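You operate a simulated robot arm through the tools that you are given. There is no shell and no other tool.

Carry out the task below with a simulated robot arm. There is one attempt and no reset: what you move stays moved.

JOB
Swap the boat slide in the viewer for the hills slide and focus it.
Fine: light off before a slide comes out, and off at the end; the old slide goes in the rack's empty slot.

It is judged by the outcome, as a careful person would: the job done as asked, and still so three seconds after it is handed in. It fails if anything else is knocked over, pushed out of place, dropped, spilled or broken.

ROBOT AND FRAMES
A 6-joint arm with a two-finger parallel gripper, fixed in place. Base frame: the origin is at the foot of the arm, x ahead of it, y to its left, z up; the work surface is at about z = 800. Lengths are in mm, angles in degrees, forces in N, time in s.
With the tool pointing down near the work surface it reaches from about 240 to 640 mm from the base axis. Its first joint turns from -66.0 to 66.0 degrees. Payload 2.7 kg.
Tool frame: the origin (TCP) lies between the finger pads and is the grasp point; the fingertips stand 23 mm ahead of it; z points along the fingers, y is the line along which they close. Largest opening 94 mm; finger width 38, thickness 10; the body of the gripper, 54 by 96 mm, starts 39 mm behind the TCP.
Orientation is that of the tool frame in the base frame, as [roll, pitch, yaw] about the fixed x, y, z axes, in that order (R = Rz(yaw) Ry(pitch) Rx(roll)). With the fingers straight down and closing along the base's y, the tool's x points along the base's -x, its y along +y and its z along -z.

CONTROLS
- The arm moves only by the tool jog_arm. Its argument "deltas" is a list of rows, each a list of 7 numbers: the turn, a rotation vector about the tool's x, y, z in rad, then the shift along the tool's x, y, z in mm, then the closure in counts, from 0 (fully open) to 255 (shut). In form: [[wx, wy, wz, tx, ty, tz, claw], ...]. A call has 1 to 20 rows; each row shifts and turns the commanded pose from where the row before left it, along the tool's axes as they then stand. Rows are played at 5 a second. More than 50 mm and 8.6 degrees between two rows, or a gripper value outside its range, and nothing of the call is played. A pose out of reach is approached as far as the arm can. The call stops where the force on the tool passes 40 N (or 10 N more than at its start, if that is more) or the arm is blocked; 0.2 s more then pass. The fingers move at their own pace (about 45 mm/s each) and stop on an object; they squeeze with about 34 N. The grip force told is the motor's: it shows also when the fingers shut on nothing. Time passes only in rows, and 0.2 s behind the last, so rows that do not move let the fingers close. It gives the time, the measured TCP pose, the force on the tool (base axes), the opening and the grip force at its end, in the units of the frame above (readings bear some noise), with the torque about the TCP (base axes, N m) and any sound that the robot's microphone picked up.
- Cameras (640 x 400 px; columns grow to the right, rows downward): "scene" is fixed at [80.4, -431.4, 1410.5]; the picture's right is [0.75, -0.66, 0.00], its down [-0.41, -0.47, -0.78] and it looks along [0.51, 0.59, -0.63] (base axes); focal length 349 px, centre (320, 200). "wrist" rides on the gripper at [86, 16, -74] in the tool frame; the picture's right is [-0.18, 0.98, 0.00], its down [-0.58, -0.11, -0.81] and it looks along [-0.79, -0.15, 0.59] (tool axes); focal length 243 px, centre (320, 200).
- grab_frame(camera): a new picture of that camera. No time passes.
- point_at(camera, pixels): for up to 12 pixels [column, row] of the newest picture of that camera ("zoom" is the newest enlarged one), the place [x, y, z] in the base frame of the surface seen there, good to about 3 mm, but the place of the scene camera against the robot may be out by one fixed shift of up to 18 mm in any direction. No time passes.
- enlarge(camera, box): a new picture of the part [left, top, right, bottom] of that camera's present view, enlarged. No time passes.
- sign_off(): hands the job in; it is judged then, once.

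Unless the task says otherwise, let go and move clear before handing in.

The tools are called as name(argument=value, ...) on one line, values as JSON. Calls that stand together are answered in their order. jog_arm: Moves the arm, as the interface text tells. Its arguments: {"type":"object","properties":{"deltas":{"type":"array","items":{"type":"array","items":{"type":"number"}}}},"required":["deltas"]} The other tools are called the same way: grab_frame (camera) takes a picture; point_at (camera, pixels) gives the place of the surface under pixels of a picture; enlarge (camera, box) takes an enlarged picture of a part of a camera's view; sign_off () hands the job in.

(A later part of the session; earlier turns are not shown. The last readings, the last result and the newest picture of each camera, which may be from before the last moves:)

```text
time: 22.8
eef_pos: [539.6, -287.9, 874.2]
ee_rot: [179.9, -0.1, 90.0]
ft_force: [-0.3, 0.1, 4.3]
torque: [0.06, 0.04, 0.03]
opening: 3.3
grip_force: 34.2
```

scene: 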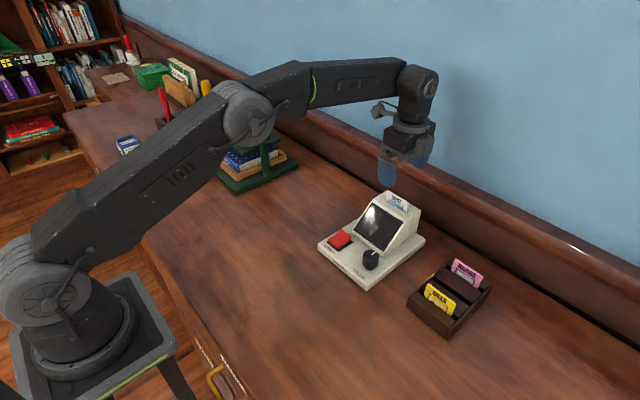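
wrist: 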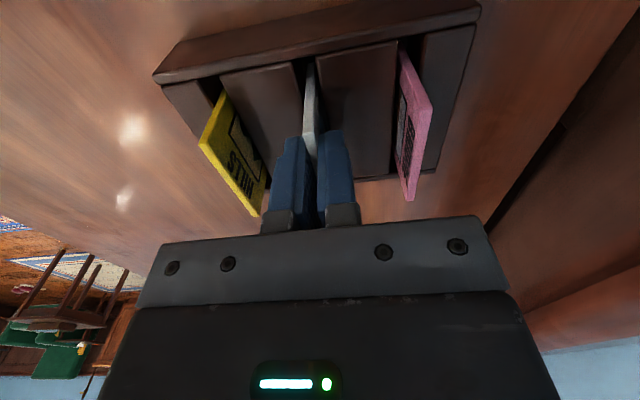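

Light contact of 4 N tells me the slide is on the slot floor. Releasing by opening to just 25–30 mm so the fingers don't touch the neighbours, then lifting.

jog_arm(deltas=[[0, 0, 0, 0, 0, 0, 220], [0, 0, 0, 0, 0, 0, 190], [0, 0, 0, 0, 0, 0, 180], [0, 0, 0, 0, 0, 0, 180], [0, 0, 0, 0, 0, 0, 180]])

grab_frame(camera="wrist")

enlarge(camera="scene", box=[390, 230, 510, 340])

```text
time: 24.0
eef_pos: [540.4, -286.9, 872.8]
ee_rot: [179.9, -0.1, 89.9]
ft_force: [0.0, 0.7, -0.5]
torque: [0.0, 0.0, 0.02]
opening: 27.6
grip_force: 0.1
```

```text
taken
```

wrist: 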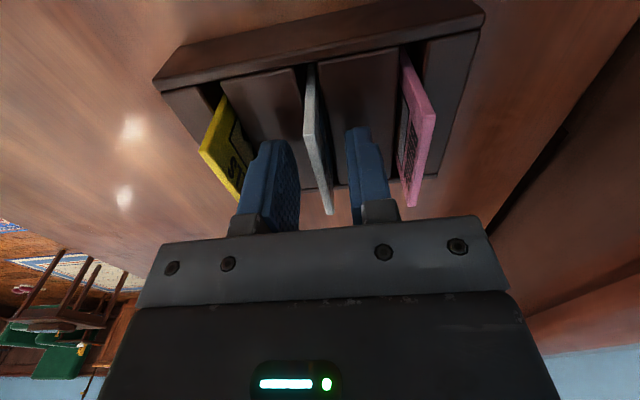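

```text
3.64 times, centred on (450, 285) of scene
```

zoom: 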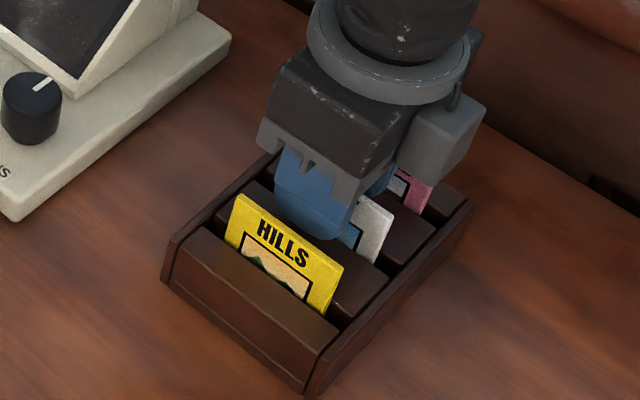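

BOAT stands free in the middle slot, fingers clear on both sides. Lifting and shifting to HILLS (x≈495.5).

jog_arm(deltas=[[0, 0, 0, 0, 0, -10, 180], [0, 0, 0, 0, 0, -30, 180], [0, 0, 0, 0, 0, -35, 180], [0, 0, 0, 0, -23, 0, 180], [0, 0, 0, 0, -23, 0, 180], [0, 0, 0, 0, 0, 0, 180]])

grab_frame(camera="wrist")

enlarge(camera="scene", box=[390, 230, 510, 340])

```text
time: 25.4
eef_pos: [492.1, -288.7, 947.0]
ee_rot: [180.0, 0.0, 89.9]
ft_force: [-0.7, -0.2, -0.2]
torque: [0.0, -0.04, -0.03]
opening: 27.5
grip_force: 0.0
```

```text
taken
```

wrist: 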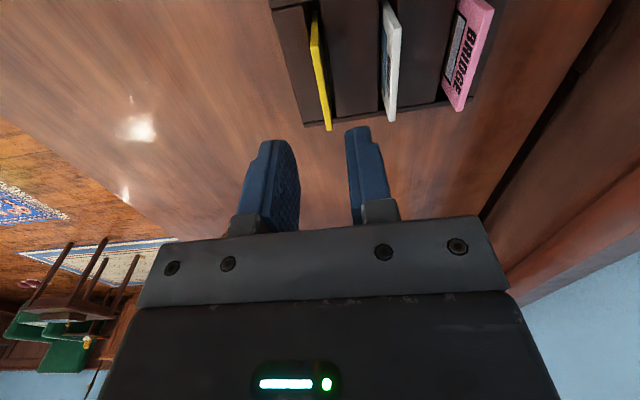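

```text
3.64 times, centred on (450, 285) of scene
```

zoom: 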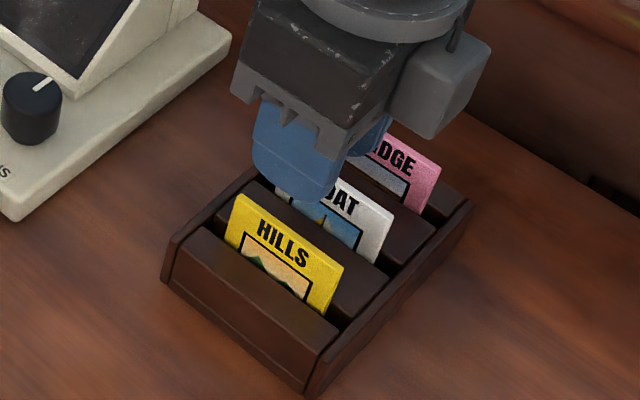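

BOAT is seated and stands level with its neighbours. Now measuring HILLS against the finger centre from this view.

enlarge(camera="wrist", box=[260, 0, 420, 140])

point_at(camera="wrist", pixels=[[314, 45], [318, 70], [323, 95], [327, 120], [387, 40], [390, 100], [287, 160], [356, 150], [280, 150], [352, 135]])

```text
2.86 times, centred on (340, 70) of wrist
```

zoom: 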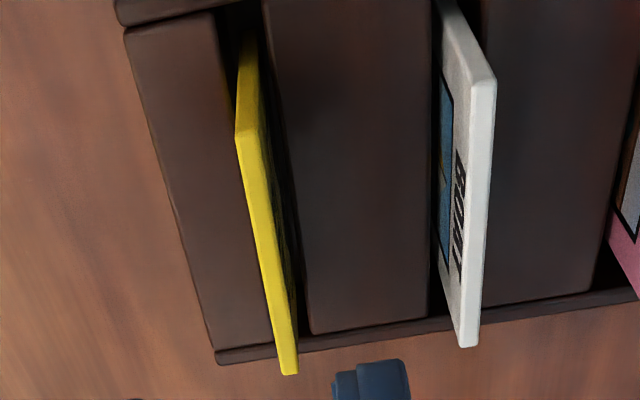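

```text
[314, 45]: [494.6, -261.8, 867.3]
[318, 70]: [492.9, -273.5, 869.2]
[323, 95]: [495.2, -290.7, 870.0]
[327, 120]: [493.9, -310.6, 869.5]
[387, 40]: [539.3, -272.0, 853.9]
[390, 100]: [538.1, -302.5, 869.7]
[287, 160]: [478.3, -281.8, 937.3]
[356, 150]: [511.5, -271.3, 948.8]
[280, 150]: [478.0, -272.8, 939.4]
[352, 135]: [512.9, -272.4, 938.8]
```

HILLS x≈494.3, finger centre ≈493.6–495. I'll nudge +0.7 mm and descend 73 mm around HILLS, checking partway.

jog_arm(deltas=[[0, 0, 0, 0, 0.7, 20, 180], [0, 0, 0, 0, 0, 15, 180], [0, 0, 0, 0, 0, 5, 180], [0, 0, 0, 0, 0, 0, 180]])

grab_frame(camera="wrist")

enlarge(camera="scene", box=[390, 230, 510, 340])

```text
time: 26.4
eef_pos: [493.3, -286.3, 907.0]
ee_rot: [180.0, 0.0, 90.1]
ft_force: [0.1, 0.1, 0.1]
torque: [0.04, 0.0, 0.02]
opening: 27.4
grip_force: 0.1
```

```text
taken
```

wrist: 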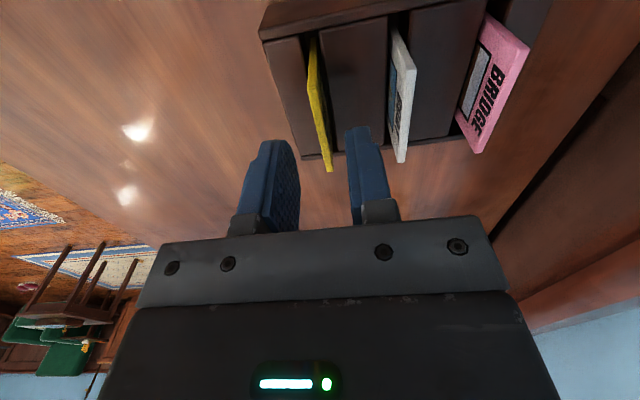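

```text
3.64 times, centred on (450, 285) of scene
```

zoom: 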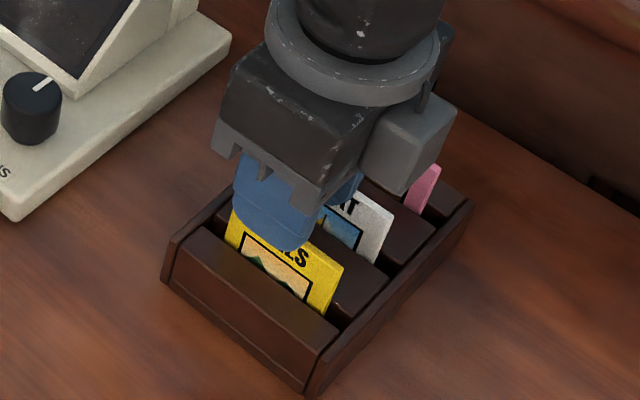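

HILLS sits between the fingers and BOAT is well outside. Going down the last 33 mm and closing on HILLS.

jog_arm(deltas=[[0, 0, 0, 0, 0, 15, 180], [0, 0, 0, 0, 0, 12, 180], [0, 0, 0, 0, 0, 6, 180], [0, 0, 0, 0, 0, 0, 255], [0, 0, 0, 0, 0, 0, 255], [0, 0, 0, 0, 0, 0, 255], [0, 0, 0, 0, 0, 0, 255]])

grab_frame(camera="wrist")

```text
time: 28.0
eef_pos: [493.4, -287.0, 875.1]
ee_rot: [-179.9, -0.1, 90.0]
ft_force: [-0.4, -0.2, 1.1]
torque: [-0.02, 0.01, 0.0]
opening: 3.6
grip_force: 34.1
```

```text
taken
```

wrist: 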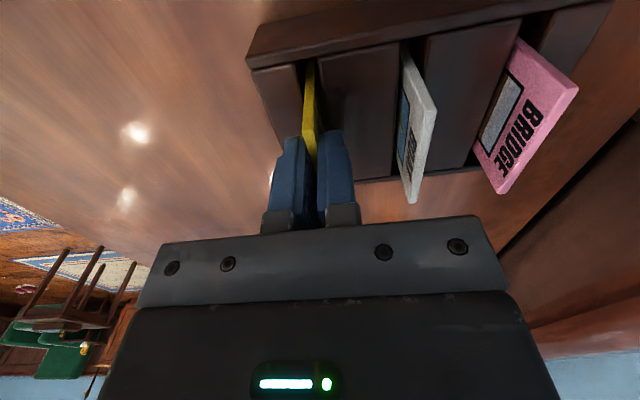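

HILLS is gripped (3.6 mm, 34 N). Lifting straight up, slowly at first.

jog_arm(deltas=[[0, 0, 0, 0, 0, -5, 255], [0, 0, 0, 0, 0, -10, 255], [0, 0, 0, 0, 0, -15, 255], [0, 0, 0, 0, 0, -20, 255], [0, 0, 0, 0, 0, -25, 255], [0, 0, 0, 0, 0, -25, 255], [0, 0, 0, 0, 0, -25, 255], [0, 0, 0, 0, 0, 0, 255]])

grab_frame(camera="wrist")

enlarge(camera="scene", box=[370, 160, 510, 340])

```text
time: 29.8
eef_pos: [493.2, -286.1, 997.2]
ee_rot: [179.9, 0.0, 90.0]
ft_force: [0.0, -0.1, -0.5]
torque: [-0.01, -0.03, 0.0]
opening: 3.5
grip_force: 34.3
```

```text
taken
```

wrist: 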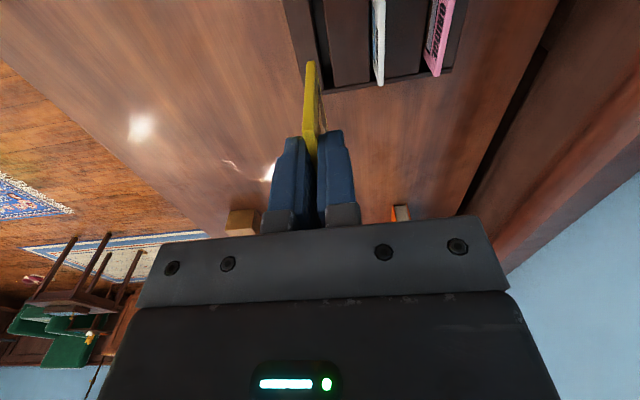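

```text
2.22 times, centred on (440, 250) of scene
```

zoom: 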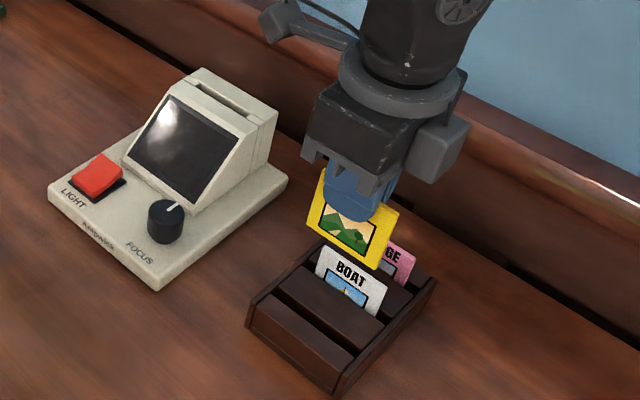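

HILLS is out cleanly and the rack is undisturbed. Measuring the held slide's near edge relative to the TCP.

point_at(camera="wrist", pixels=[[311, 64], [310, 80], [309, 95], [309, 110], [308, 120], [309, 130]])

enlarge(camera="wrist", box=[280, 40, 360, 150])

```text
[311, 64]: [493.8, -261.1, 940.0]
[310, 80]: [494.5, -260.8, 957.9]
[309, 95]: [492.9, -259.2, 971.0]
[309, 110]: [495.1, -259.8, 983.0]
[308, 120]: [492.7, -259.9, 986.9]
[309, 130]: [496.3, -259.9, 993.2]
```

```text
3.64 times, centred on (320, 95) of wrist
```

zoom: 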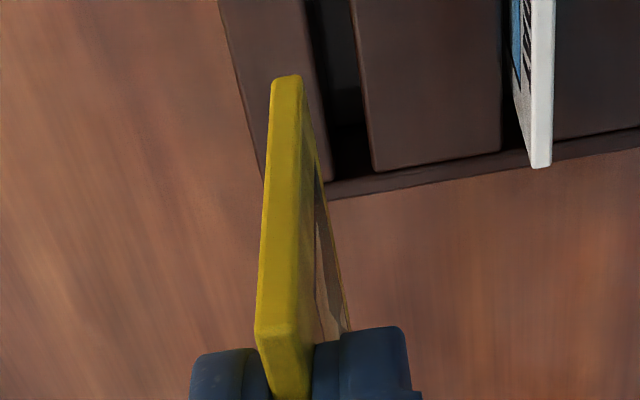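

HILLS's offset matches how BOAT was held, so the target TCP is ≈(605.6, -86.7). Carrying it at height over to the viewer slot.

jog_arm(deltas=[[0, 0, 0, 28.5, 16.05, 0, 255], [0, 0, 0, 28.5, 16.05, 0, 255], [0, 0, 0, 28.5, 16.05, 0, 255], [0, 0, 0, 28.5, 16.05, 0, 255], [0, 0, 0, 28.5, 16.05, 0, 255], [0, 0, 0, 28.5, 16.05, 0, 255], [0, 0, 0, 28.4, 16.1, 0, 255], [0, 0, 0, 0, 0, 0, 255], [0, 0, 0, 0, 0, 0, 255]])

grab_frame(camera="wrist")

enlarge(camera="wrist", box=[280, 0, 370, 140])

```text
time: 31.8
eef_pos: [605.5, -85.5, 996.6]
ee_rot: [180.0, -0.1, 90.0]
ft_force: [0.3, 0.0, 0.6]
torque: [0.0, -0.02, -0.01]
opening: 3.6
grip_force: 33.6
```

```text
taken
```

wrist: 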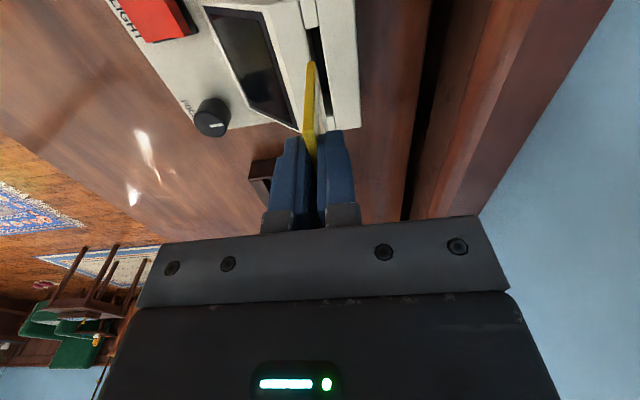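

```text
2.86 times, centred on (325, 70) of wrist
```

zoom: 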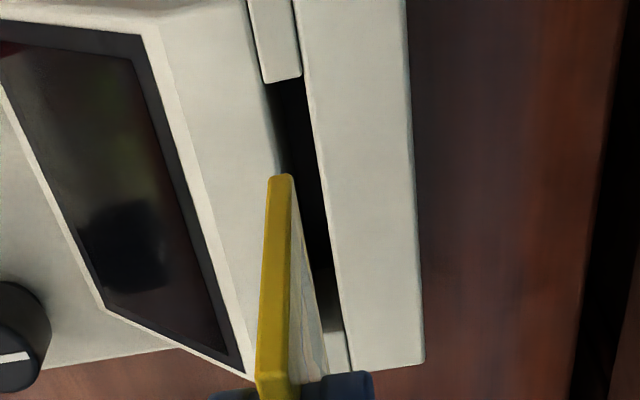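

The view matches the one when BOAT had just been lifted out. I'll measure the slide and slot once more before lowering.

point_at(camera="zoom", pixels=[[280, 180], [277, 230], [273, 300], [270, 350], [263, 85], [272, 130], [303, 85], [312, 140], [322, 200], [285, 76], [340, 340], [265, 50]])

enlarge(camera="scene", box=[320, 100, 460, 240])

```text
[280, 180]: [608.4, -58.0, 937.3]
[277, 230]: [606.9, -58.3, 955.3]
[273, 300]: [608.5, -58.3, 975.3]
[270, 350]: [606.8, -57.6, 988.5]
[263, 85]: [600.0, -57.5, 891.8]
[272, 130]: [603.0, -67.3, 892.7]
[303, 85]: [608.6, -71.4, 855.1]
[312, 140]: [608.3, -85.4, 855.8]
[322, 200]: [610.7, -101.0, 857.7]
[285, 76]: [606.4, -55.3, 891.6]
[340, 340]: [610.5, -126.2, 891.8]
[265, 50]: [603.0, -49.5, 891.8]
```

```text
2.86 times, centred on (390, 170) of scene
```

zoom: 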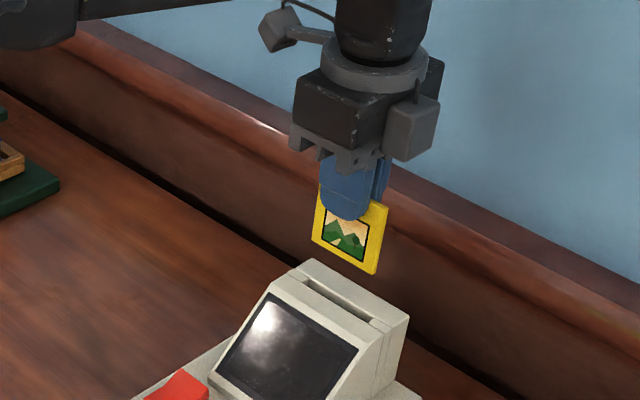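

Slide x≈607.5 lies mid-slot (603–611.5); its near edge y≈-58 is a bit close to the slot end at ≈-56.5, so I'll shift 2.2 mm to -y. Lowering to just above the slot.

jog_arm(deltas=[[0, 0, 0, -2.2, 0, 12, 255], [0, 0, 0, 0, 0, 12, 255], [0, 0, 0, 0, 0, 10, 255], [0, 0, 0, 0, 0, 4, 255], [0, 0, 0, 0, 0, 0, 255], [0, 0, 0, 0, 0, 0, 255]])

grab_frame(camera="wrist")

enlarge(camera="wrist", box=[270, 20, 370, 150])

```text
time: 33.2
eef_pos: [607.5, -90.4, 960.4]
ee_rot: [180.0, 0.1, 89.9]
ft_force: [0.4, -0.6, 0.1]
torque: [0.01, 0.02, 0.01]
opening: 3.7
grip_force: 34.9
```

```text
taken
```

wrist: 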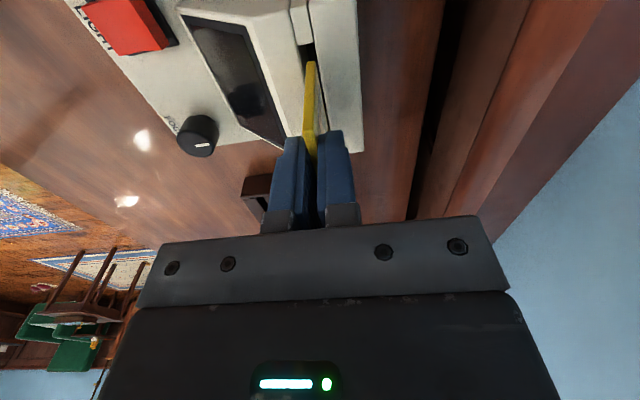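

```text
3.08 times, centred on (320, 85) of wrist
```

zoom: 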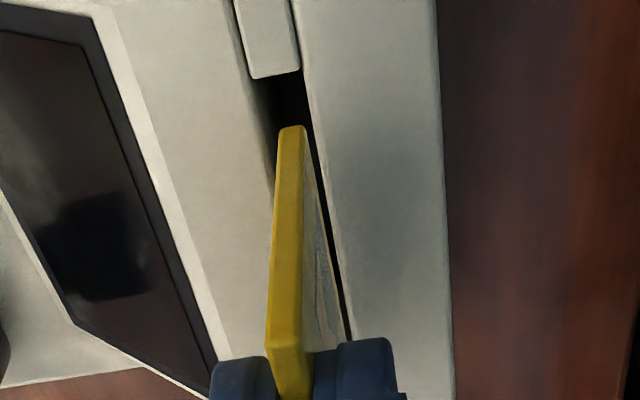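

Slide bottom is now roughly 6–7 mm above the slot. Measuring alignment again.

point_at(camera="zoom", pixels=[[291, 130], [290, 160], [288, 200], [285, 260], [283, 310], [250, 90], [262, 130], [304, 90], [312, 130], [325, 200], [275, 75], [255, 50]])

enlarge(camera="scene", box=[340, 130, 440, 240])

```text
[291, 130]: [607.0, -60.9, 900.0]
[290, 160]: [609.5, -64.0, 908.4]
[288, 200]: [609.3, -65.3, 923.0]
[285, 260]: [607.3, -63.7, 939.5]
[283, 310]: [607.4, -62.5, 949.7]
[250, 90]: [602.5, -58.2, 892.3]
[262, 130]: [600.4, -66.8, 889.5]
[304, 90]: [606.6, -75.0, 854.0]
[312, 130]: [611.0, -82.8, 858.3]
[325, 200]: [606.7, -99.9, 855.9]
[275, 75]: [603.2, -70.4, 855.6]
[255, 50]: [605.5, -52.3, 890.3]
```

```text
3.64 times, centred on (390, 185) of scene
```

zoom: 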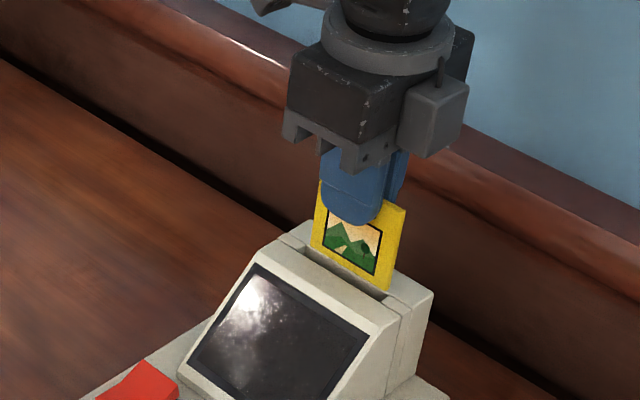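

Slide near edge is now y≈-63 (centre ≈-92.5) and x≈608; slot is y -56.5…-124.5 and x 603–611.5. I'll correct +1.5 mm y, -0.5 mm x and lower another 5 mm, then check.

jog_arm(deltas=[[0, 0, 0, 1.5, -0.5, 0, 255], [0, 0, 0, 0, 0, 3, 255], [0, 0, 0, 0, 0, 2, 255], [0, 0, 0, 0, 0, 0, 255], [0, 0, 0, 0, 0, 0, 255]])

grab_frame(camera="wrist")

enlarge(camera="wrist", box=[270, 20, 370, 150])

```text
time: 34.4
eef_pos: [606.4, -88.5, 955.7]
ee_rot: [179.9, 0.0, 90.0]
ft_force: [-0.1, 0.3, 0.5]
torque: [0.0, 0.01, -0.01]
opening: 3.9
grip_force: 34.0
```

```text
taken
```

wrist: 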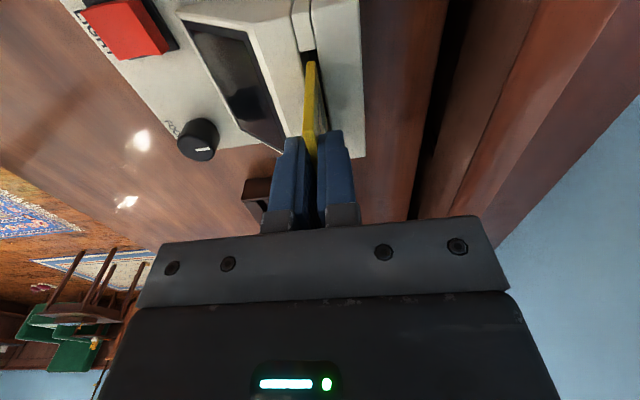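

```text
3.08 times, centred on (320, 85) of wrist
```

zoom: 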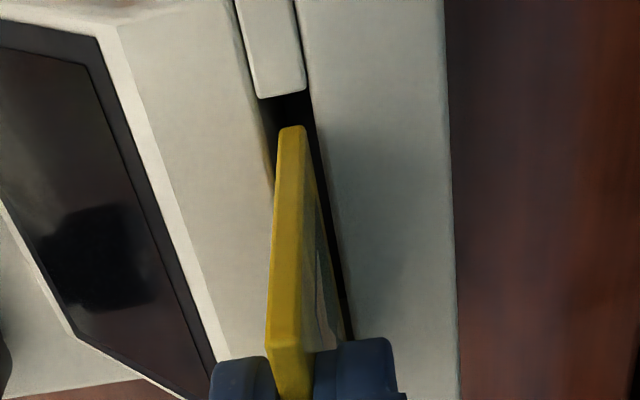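

The lower edge (278–305 at row 130) is centred between the slot lips (≈263 and ≈316). Lowering into the slot in small steps.

jog_arm(deltas=[[0, 0, 0, 0, 0, 2, 255], [0, 0, 0, 0, 0, 2, 255], [0, 0, 0, 0, 0, 2, 255], [0, 0, 0, 0, 0, 2, 255], [0, 0, 0, 0, 0, 2, 255], [0, 0, 0, 0, 0, 0, 255]])

grab_frame(camera="wrist")

enlarge(camera="wrist", box=[270, 20, 370, 150])

enlarge(camera="scene", box=[340, 130, 440, 240])

```text
time: 35.8
eef_pos: [606.0, -87.8, 945.3]
ee_rot: [180.0, 0.0, 90.2]
ft_force: [-0.4, 0.3, -0.1]
torque: [0.04, 0.0, -0.02]
opening: 3.7
grip_force: 34.0
```

```text
taken
```

wrist: 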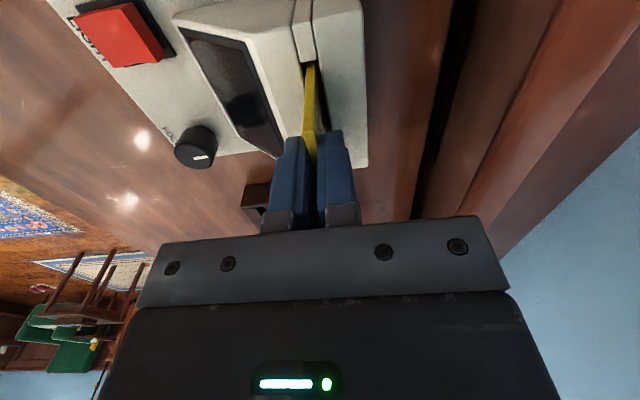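

```text
3.08 times, centred on (320, 85) of wrist
```

zoom: 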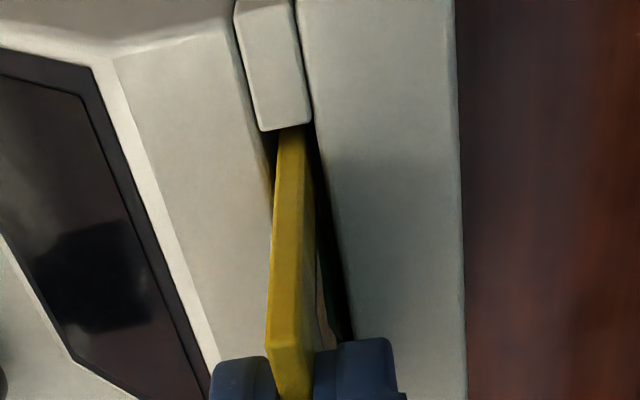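

```text
3.64 times, centred on (390, 185) of scene
```

zoom: 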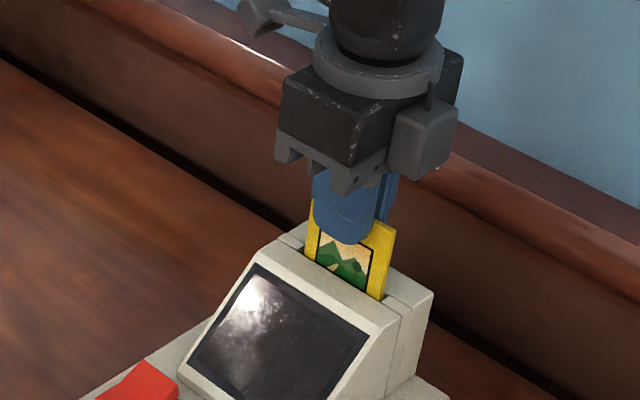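

HILLS is entering the slot cleanly with no force. Continuing down about 22 mm.

jog_arm(deltas=[[0, 0, 0, 0, 0, 4, 255], [0, 0, 0, 0, 0, 4, 255], [0, 0, 0, 0, 0, 4, 255], [0, 0, 0, 0, 0, 4, 255], [0, 0, 0, 0, 0, 3, 255], [0, 0, 0, 0, 0, 2, 255], [0, 0, 0, 0, 0, 0, 255]])

```text
time: 37.4
eef_pos: [606.0, -89.5, 925.6]
ee_rot: [180.0, 0.1, 90.0]
ft_force: [0.2, -0.3, 0.0]
torque: [-0.02, 0.01, 0.04]
opening: 3.6
grip_force: 34.3
```

No resistance at z 925.6; about 5–6 mm to the floor. Continuing in 1 mm steps until light contact.

jog_arm(deltas=[[0, 0, 0, 0, 0, 1, 255], [0, 0, 0, 0, 0, 1, 255], [0, 0, 0, 0, 0, 1, 255], [0, 0, 0, 0, 0, 1, 255], [0, 0, 0, 0, 0, 0, 255]])

grab_frame(camera="wrist")

enlarge(camera="wrist", box=[270, 20, 370, 150])

```text
time: 38.6
eef_pos: [607.3, -89.0, 921.1]
ee_rot: [179.9, 0.0, 90.1]
ft_force: [0.7, -0.3, -0.1]
torque: [0.04, -0.02, -0.01]
opening: 3.7
grip_force: 34.2
```

```text
taken
```

wrist: 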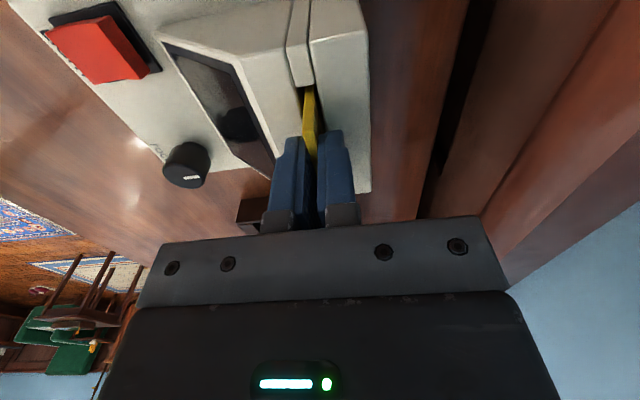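

```text
3.08 times, centred on (320, 85) of wrist
```

zoom: 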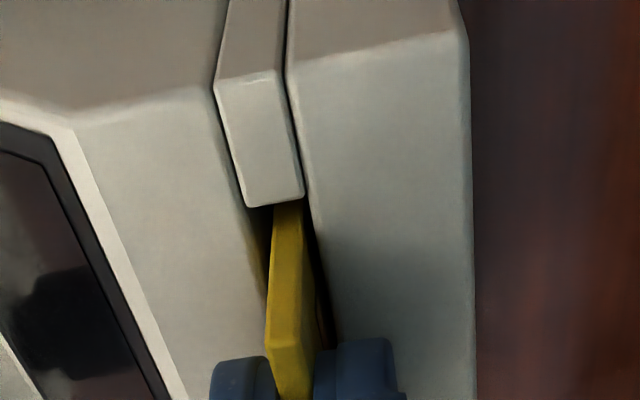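

Still free; 1–3 mm to go. Continuing with 0.8 mm steps while watching the force.

jog_arm(deltas=[[0, 0, 0, 0, 0, 0.8, 255], [0, 0, 0, 0, 0, 0.8, 255], [0, 0, 0, 0, 0, 0.8, 255], [0, 0, 0, 0, 0, 0, 255]])

```text
time: 39.6
eef_pos: [606.9, -87.4, 919.2]
ee_rot: [179.9, 0.0, 90.0]
ft_force: [-0.9, -4.0, 5.6]
torque: [-0.11, 0.03, -0.04]
opening: 3.7
grip_force: 34.2
```

Contact of 5.6 N at z 919: the slide is on the slot floor. Releasing gently.

jog_arm(deltas=[[0, 0, 0, 0, 0, 0, 235], [0, 0, 0, 0, 0, 0, 210], [0, 0, 0, 0, 0, 0, 180], [0, 0, 0, 0, 0, 0, 174], [0, 0, 0, 0, 0, 0, 174]])

grab_frame(camera="wrist")

enlarge(camera="scene", box=[340, 130, 440, 240])

```text
time: 40.8
eef_pos: [607.3, -88.5, 919.6]
ee_rot: [179.9, 0.0, 89.9]
ft_force: [0.4, -1.1, 1.0]
torque: [-0.01, -0.01, 0.01]
opening: 30.0
grip_force: 0.1
```

```text
taken
```

wrist: 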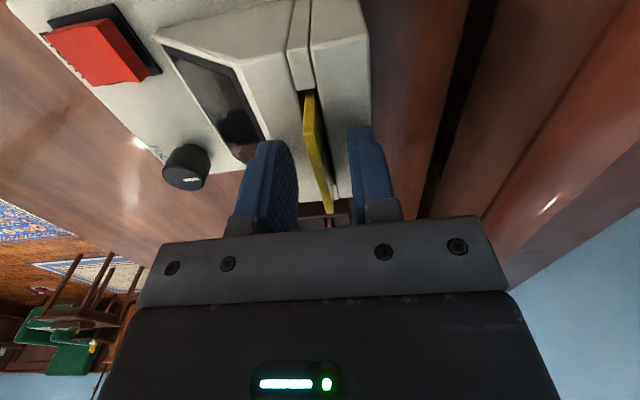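

```text
3.64 times, centred on (390, 185) of scene
```

zoom: 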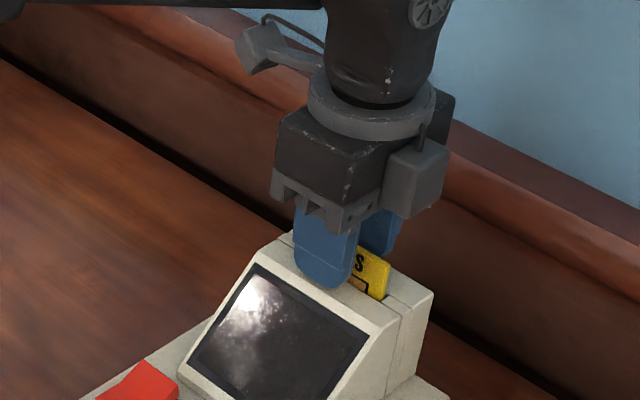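

HILLS stands in the slot. Lifting clear, then I'll close the fingers and go to the raised back half of the LIGHT switch to turn it on for focusing.

jog_arm(deltas=[[0, 0, 0, 0, 0, -10, 174], [0, 0, 0, 0, 0, -30, 174], [0, 0, 0, 0, 0, -40, 174], [0, 0, 0, 12, -30, 0, 255], [0, 0, 0, 12, -30, 0, 255], [0, 0, 0, 12, -29, 0, 255], [0, 0, 0, 11, -28, 0, 255], [0, 0, 0, 0, 0, 20, 255], [0, 0, 0, 0, 0, 20, 255], [0, 0, 0, 0, 0, 20, 255], [0, 0, 0, 0, 0, 20, 255], [0, 0, 0, 0, 0, 20, 255], [0, 0, 0, 0, 0, 0, 255]])

grab_frame(camera="wrist")

grab_frame(camera="scene")

```text
time: 43.6
eef_pos: [487.1, -41.8, 896.9]
ee_rot: [-180.0, 0.0, 90.0]
ft_force: [-0.8, 0.7, -0.4]
torque: [-0.03, -0.03, 0.02]
opening: 0.0
grip_force: 33.9
```

```text
taken
```

wrist: 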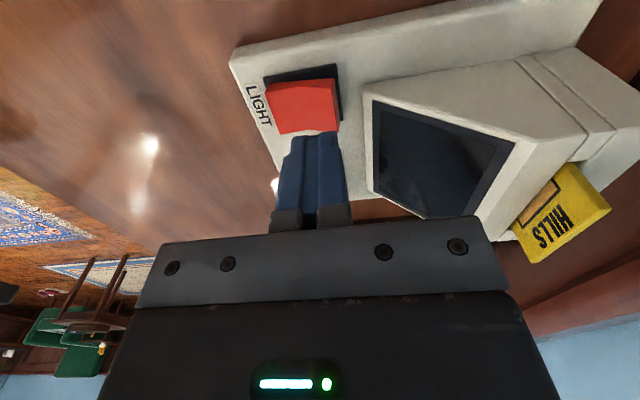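

```text
taken
```

scene: 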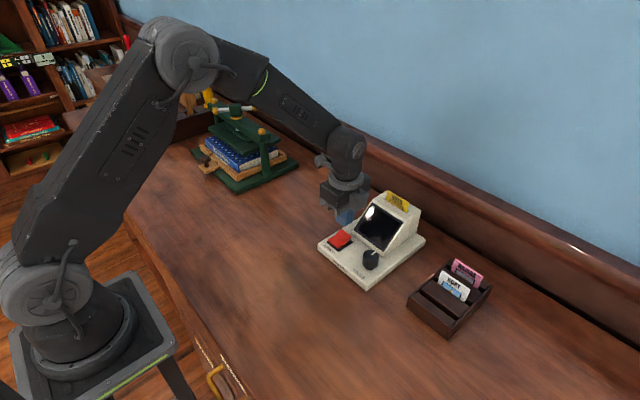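

HILLS is in the viewer and BOAT is in the rack. Checking the rocker geometry and the housing's front edge before pressing.

point_at(camera="wrist", pixels=[[275, 100], [290, 105], [305, 108], [318, 108], [330, 105], [335, 95], [332, 120], [342, 110], [367, 110], [375, 170], [350, 130], [330, 85]])

enlarge(camera="wrist", box=[240, 50, 390, 150])

```text
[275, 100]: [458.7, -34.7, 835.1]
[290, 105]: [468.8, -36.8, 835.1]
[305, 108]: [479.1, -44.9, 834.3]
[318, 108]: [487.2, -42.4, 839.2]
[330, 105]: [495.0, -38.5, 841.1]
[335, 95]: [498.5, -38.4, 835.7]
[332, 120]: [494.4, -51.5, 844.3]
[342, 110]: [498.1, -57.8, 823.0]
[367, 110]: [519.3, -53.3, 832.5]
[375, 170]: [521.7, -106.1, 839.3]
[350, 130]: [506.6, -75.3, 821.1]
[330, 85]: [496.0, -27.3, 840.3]
```

```text
4.00 times, centred on (315, 100) of wrist
```

zoom: 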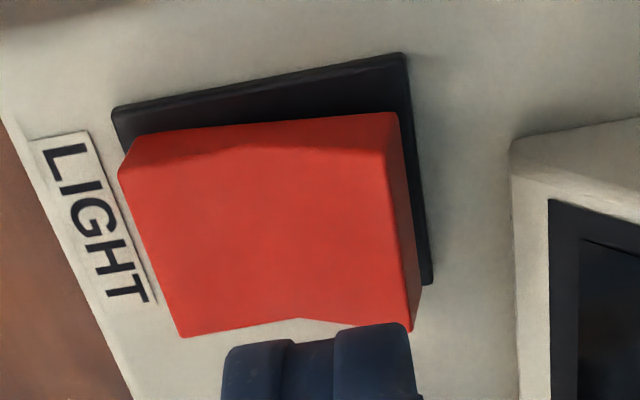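

The back half is now raised (x≈496, z≈843) and the housing begins at x≈517, leaving room. Shifting +3 mm x and pressing down slowly.

jog_arm(deltas=[[0, 0, 0, 0, 3, 15, 255], [0, 0, 0, 0, 0, 12, 255], [0, 0, 0, 0, 0, 2, 255], [0, 0, 0, 0, 0, 2, 255], [0, 0, 0, 0, 0, 2, 255], [0, 0, 0, 0, 0, 1.5, 255], [0, 0, 0, 0, 0, 1.5, 255], [0, 0, 0, 0, 0, 1.5, 255]])

grab_frame(camera="wrist")

```text
time: 45.4
eef_pos: [491.8, -42.7, 861.6]
ee_rot: [-179.9, 0.0, 90.0]
ft_force: [0.4, 0.6, 0.5]
torque: [-0.01, -0.01, -0.03]
opening: 0.0
grip_force: 33.8
```

```text
taken
```

wrist: 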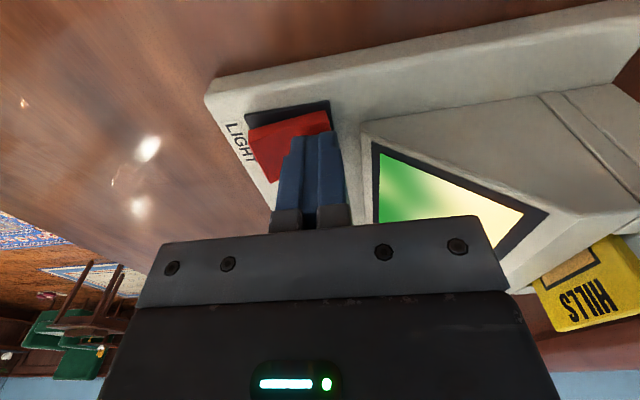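

The light is on, with a blurred green/yellow HILLS image on screen. Lifting off and moving above the FOCUS knob with the fingers part-open (about 40 mm).

jog_arm(deltas=[[0, 0, 0, 0, 0, -10, 255], [0, 0, 0, 0, 0, -30, 255], [0, 0, 0, 0, 0, -40, 255], [0, 0, 0, -30, -7, 0, 146], [0, 0, 0, -30, -7, 0, 146], [0, 0, 0, -30, -6, 0, 146], [0, 0, 0, 0, 0, 0, 146]])

grab_frame(camera="wrist")

grab_frame(camera="scene")

```text
time: 47.0
eef_pos: [469.6, -131.3, 943.0]
ee_rot: [180.0, 0.0, 90.0]
ft_force: [-0.5, -0.3, -0.5]
torque: [0.04, 0.02, 0.01]
opening: 40.1
grip_force: 0.0
```

```text
taken
```

wrist: 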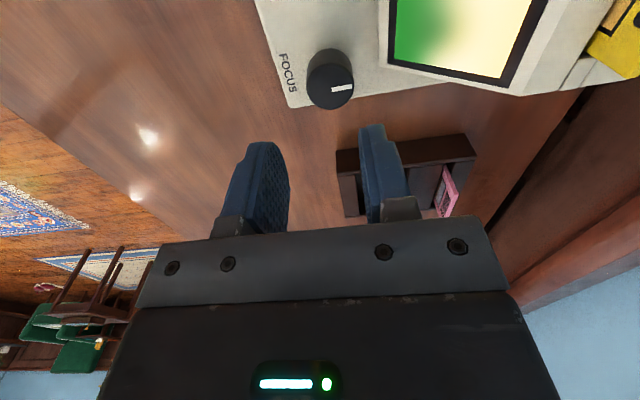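

```text
taken
```

scene: 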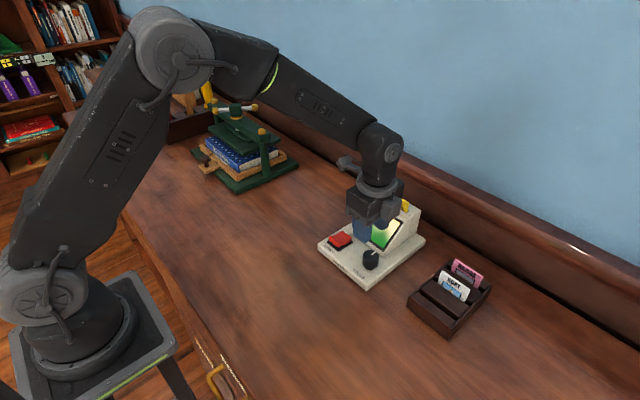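

The knob is at (330,80) and part of the lit screen at (450,40) in the wrist view. Measuring the knob's top.

enlarge(camera="wrist", box=[280, 30, 400, 130])

point_at(camera="wrist", pixels=[[332, 90], [312, 90], [350, 82], [325, 76], [335, 105], [342, 89], [318, 60], [345, 100], [320, 103], [300, 75], [370, 80], [340, 52]])

```text
4.00 times, centred on (340, 80) of wrist
```

zoom: 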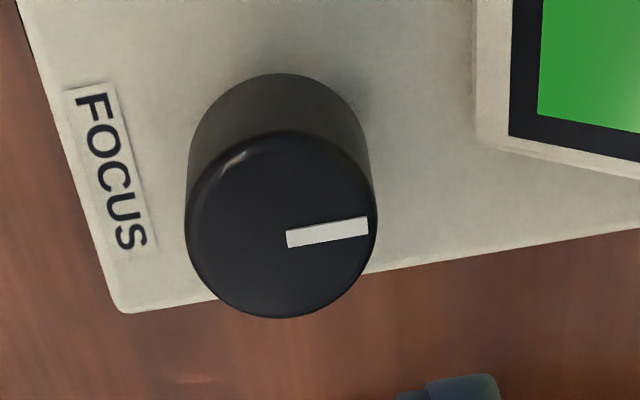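

```text
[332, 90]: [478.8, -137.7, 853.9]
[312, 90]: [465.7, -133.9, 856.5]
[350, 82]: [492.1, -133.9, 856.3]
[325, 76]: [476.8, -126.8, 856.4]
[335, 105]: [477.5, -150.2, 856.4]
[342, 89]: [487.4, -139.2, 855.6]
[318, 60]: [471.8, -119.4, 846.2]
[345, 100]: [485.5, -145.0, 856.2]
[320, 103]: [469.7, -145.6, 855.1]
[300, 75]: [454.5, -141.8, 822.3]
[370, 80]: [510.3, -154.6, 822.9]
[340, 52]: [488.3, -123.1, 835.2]
```

point_at(camera="zoom", pixels=[[192, 225], [372, 215], [281, 225], [275, 140], [285, 312], [215, 165], [345, 285], [345, 160], [215, 285], [290, 237], [365, 225]])

```text
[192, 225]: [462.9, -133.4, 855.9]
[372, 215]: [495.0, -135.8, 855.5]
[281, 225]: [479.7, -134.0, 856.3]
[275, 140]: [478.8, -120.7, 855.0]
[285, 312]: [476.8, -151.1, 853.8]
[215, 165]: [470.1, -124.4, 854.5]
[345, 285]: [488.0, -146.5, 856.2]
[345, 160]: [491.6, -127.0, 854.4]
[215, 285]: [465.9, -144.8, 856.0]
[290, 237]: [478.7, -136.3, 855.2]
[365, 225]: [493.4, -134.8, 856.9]
```

Knob centre ≈(478.8, -135.7), diameter ≈32, top z≈855.5. Aligning over it with a 42 mm opening, stopping just above for a check.

jog_arm(deltas=[[0, 0, 0, -2.9, 7.9, 0, 141], [0, 0, 0, 0, 0, 20, 141], [0, 0, 0, 0, 0, 20, 141], [0, 0, 0, 0, 0, 13, 141], [0, 0, 0, 0, 0, 0, 141]])

grab_frame(camera="wrist")

enlarge(camera="scene", box=[310, 180, 440, 290])

```text
time: 48.2
eef_pos: [479.2, -134.7, 888.1]
ee_rot: [179.9, 0.0, 90.0]
ft_force: [-0.5, -0.3, -0.5]
torque: [0.01, 0.0, 0.02]
opening: 42.1
grip_force: 0.0
```

```text
taken
```

wrist: 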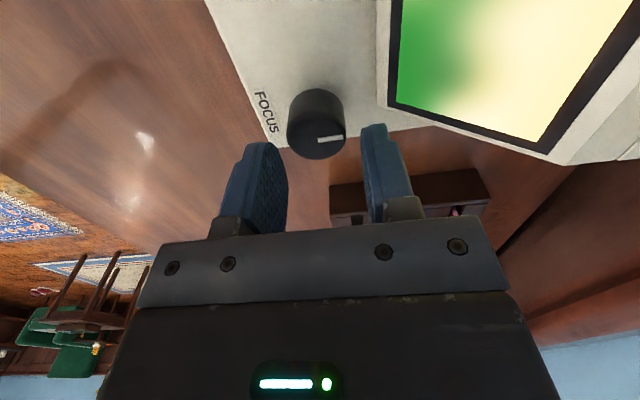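

```text
3.64 times, centred on (375, 235) of scene
```

zoom: 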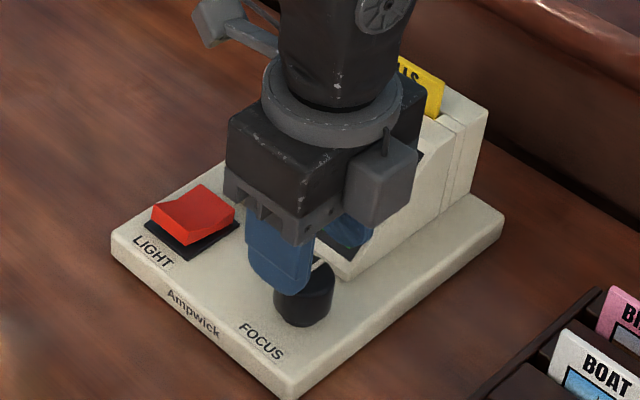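

The wrist camera has a good view of the screen here. Confirming the knob centre vs finger positions before descending.

point_at(camera="wrist", pixels=[[291, 130], [345, 125], [318, 135], [316, 114], [318, 156], [270, 160], [375, 150], [368, 140], [280, 180], [388, 70], [330, 140], [392, 102]])

enlarge(camera="wrist", box=[230, 70, 430, 220])

```text
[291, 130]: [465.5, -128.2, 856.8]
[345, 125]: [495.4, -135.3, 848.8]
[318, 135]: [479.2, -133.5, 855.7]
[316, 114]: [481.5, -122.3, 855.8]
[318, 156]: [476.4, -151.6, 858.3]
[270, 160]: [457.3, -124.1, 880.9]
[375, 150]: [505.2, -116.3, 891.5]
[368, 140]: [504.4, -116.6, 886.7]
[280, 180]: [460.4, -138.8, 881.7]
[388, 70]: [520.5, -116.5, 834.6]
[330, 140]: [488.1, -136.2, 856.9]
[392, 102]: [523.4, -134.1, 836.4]
```

```text
2.67 times, centred on (330, 145) of wrist
```

zoom: 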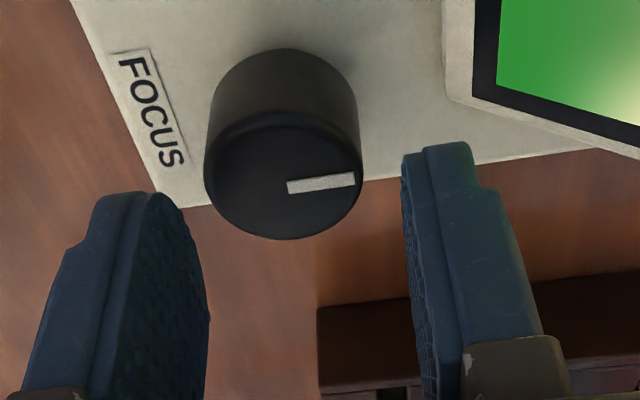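

Finger centre ≈(479.7, -135.5) matches the knob centre. Descending 30 mm around the knob, then closing.

jog_arm(deltas=[[0, 0, 0, 0, 0, 10, 141], [0, 0, 0, 0, 0, 10, 141], [0, 0, 0, 0, 0, 6, 141], [0, 0, 0, 0, 0, 4, 141], [0, 0, 0, 0, 0, 0, 141], [0, 0, 0, 0, 0, 0, 200], [0, 0, 0, 0, 0, 0, 255], [0, 0, 0, 0, 0, 0, 255]])

grab_frame(camera="wrist")

```text
time: 50.0
eef_pos: [478.7, -133.0, 856.7]
ee_rot: [-179.8, 0.0, 90.1]
ft_force: [-8.1, -5.6, -0.2]
torque: [0.82, -0.1, -0.01]
opening: 33.4
grip_force: 34.2
```

```text
taken
```

wrist: 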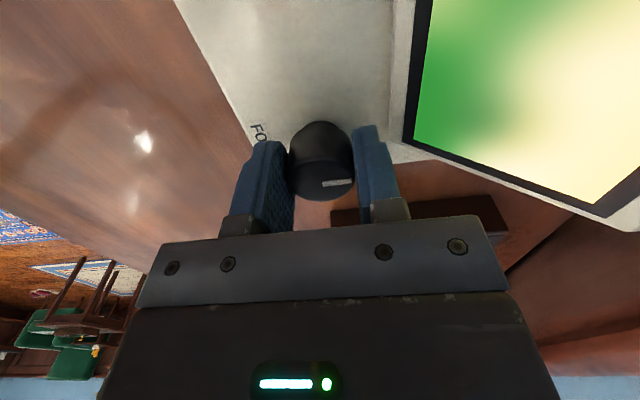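

The knob is held (33.4 mm opening). Trial turn of about +11° (clockwise from above) and watch the blur.

jog_arm(deltas=[[0, 0, 0, 0, -0.5, 0, 255], [0, 0, 0.07, 0, 0, 0, 255], [0, 0, 0.07, 0, 0, 0, 255], [0, 0, 0.06, 0, 0, 0, 255], [0, 0, 0, 0, 0, 0, 255]])

grab_frame(camera="wrist")

```text
time: 51.2
eef_pos: [480.4, -135.1, 857.1]
ee_rot: [-179.9, 0.0, 78.6]
ft_force: [-5.2, -2.0, -0.4]
torque: [-0.02, 0.24, 0.0]
opening: 33.3
grip_force: 34.1
```

```text
taken
```

wrist: 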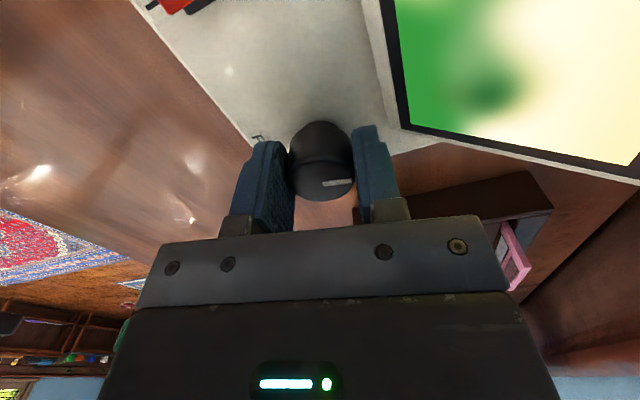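

The knob turned with the gripper and the image is visibly less blurred (a darker hill shape at (500,90)). Continuing in the same direction.

jog_arm(deltas=[[0, 0, 0.06, 0, 0, 0, 255], [0, 0, 0.06, 0, 0, 0, 255], [0, 0, 0.06, 0, 0, 0, 255], [0, 0, 0, 0, 0, 0, 255]])

grab_frame(camera="wrist")

```text
time: 52.2
eef_pos: [479.7, -133.9, 858.0]
ee_rot: [-180.0, 0.0, 68.2]
ft_force: [1.4, 1.9, 1.0]
torque: [-0.39, 0.65, 0.01]
opening: 33.8
grip_force: 33.9
```

```text
taken
```

wrist: 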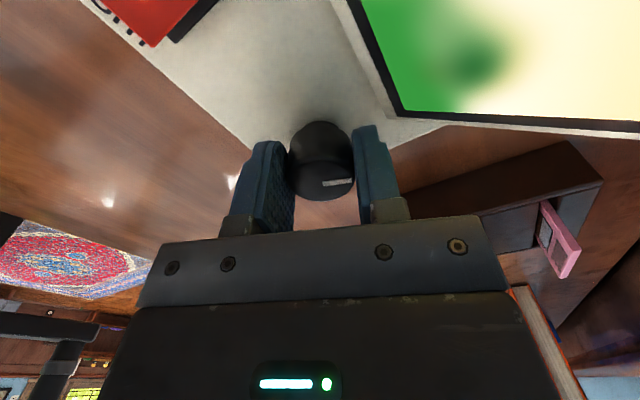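

I'll enlarge the visible part of the screen, and try the scene camera too, to judge sharpness.

enlarge(camera="wrist", box=[350, 0, 640, 140])

enlarge(camera="scene", box=[320, 180, 440, 280])

```text
2.21 times, centred on (495, 70) of wrist
```

zoom: 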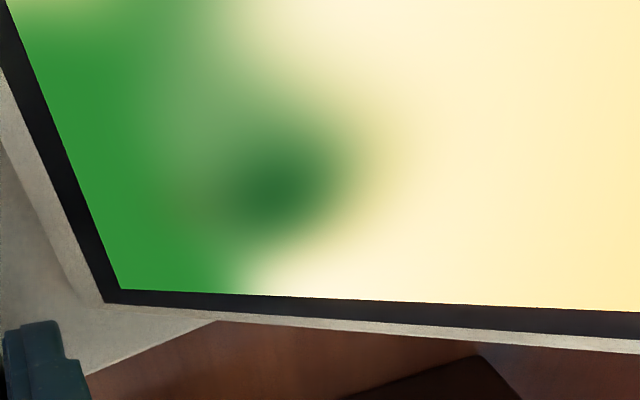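

```text
4.00 times, centred on (380, 230) of scene
```

zoom: 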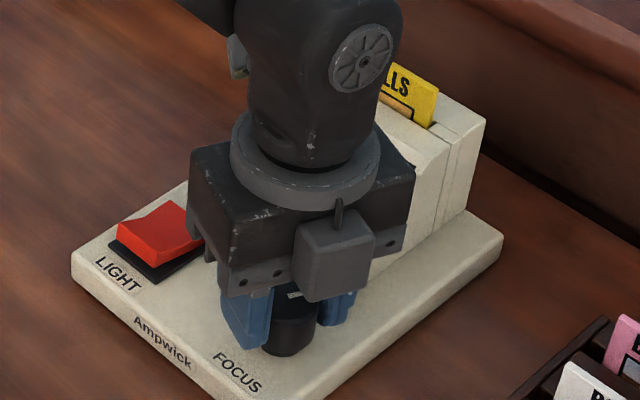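

Still blurred but with more structure than at the start. Turning another ~10° and comparing.

jog_arm(deltas=[[0, 0, 0.06, 0, 0, 0, 255], [0, 0, 0.06, 0, 0, 0, 255], [0, 0, 0.06, 0, 0, 0, 255], [0, 0, 0, 0, 0, 0, 255]])

grab_frame(camera="wrist")

enlarge(camera="wrist", box=[350, 0, 640, 140])

```text
time: 53.2
eef_pos: [478.7, -134.1, 857.4]
ee_rot: [-180.0, 0.0, 57.9]
ft_force: [1.8, 0.5, -0.4]
torque: [0.31, -0.04, 0.02]
opening: 34.0
grip_force: 34.0
```

```text
taken
```

wrist: 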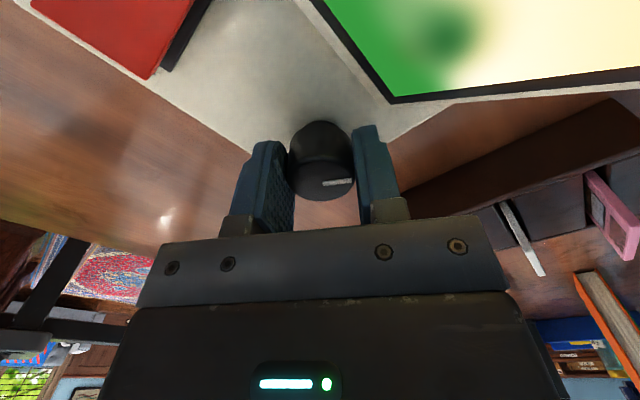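

```text
2.21 times, centred on (495, 70) of wrist
```

zoom: 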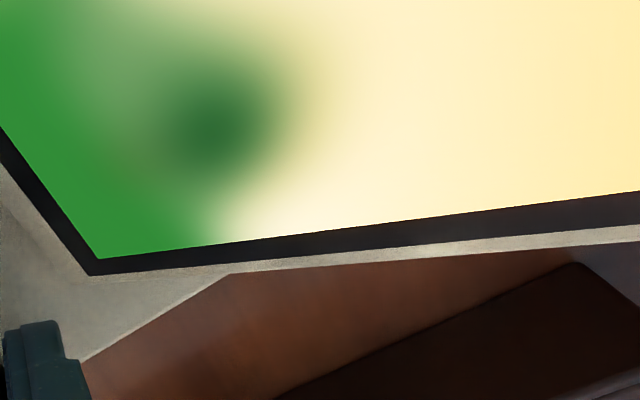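

The blur level looks similar to the last step, so I'll turn a further ~20° for a clearer comparison.

jog_arm(deltas=[[0, 0, 0.07, 0, 0, 0, 255], [0, 0, 0.07, 0, 0, 0, 255], [0, 0, 0.07, 0, 0, 0, 255], [0, 0, 0.07, 0, 0, 0, 255], [0, 0, 0.07, 0, 0, 0, 255], [0, 0, 0, 0, 0, 0, 255]])

grab_frame(camera="wrist")

grab_frame(camera="scene")

```text
time: 54.6
eef_pos: [479.5, -133.6, 859.3]
ee_rot: [180.0, 0.1, 37.8]
ft_force: [2.6, 2.0, 0.0]
torque: [0.32, -0.05, -0.02]
opening: 33.6
grip_force: 33.7
```

```text
taken
```

wrist: 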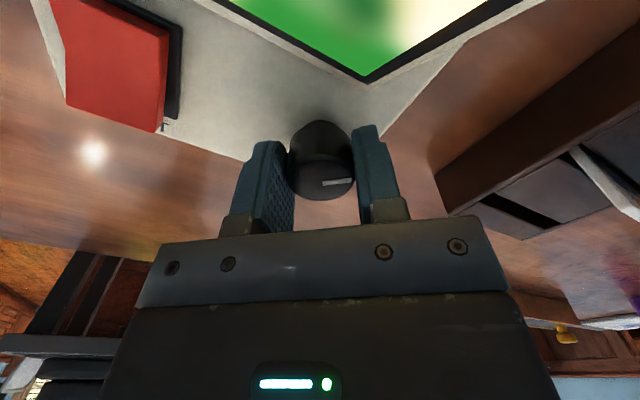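

```text
taken
```

scene: 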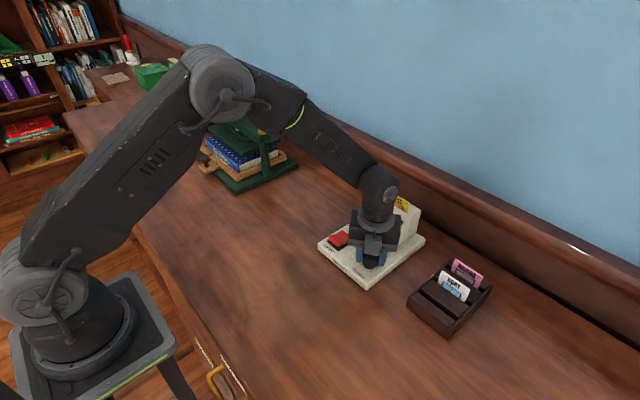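

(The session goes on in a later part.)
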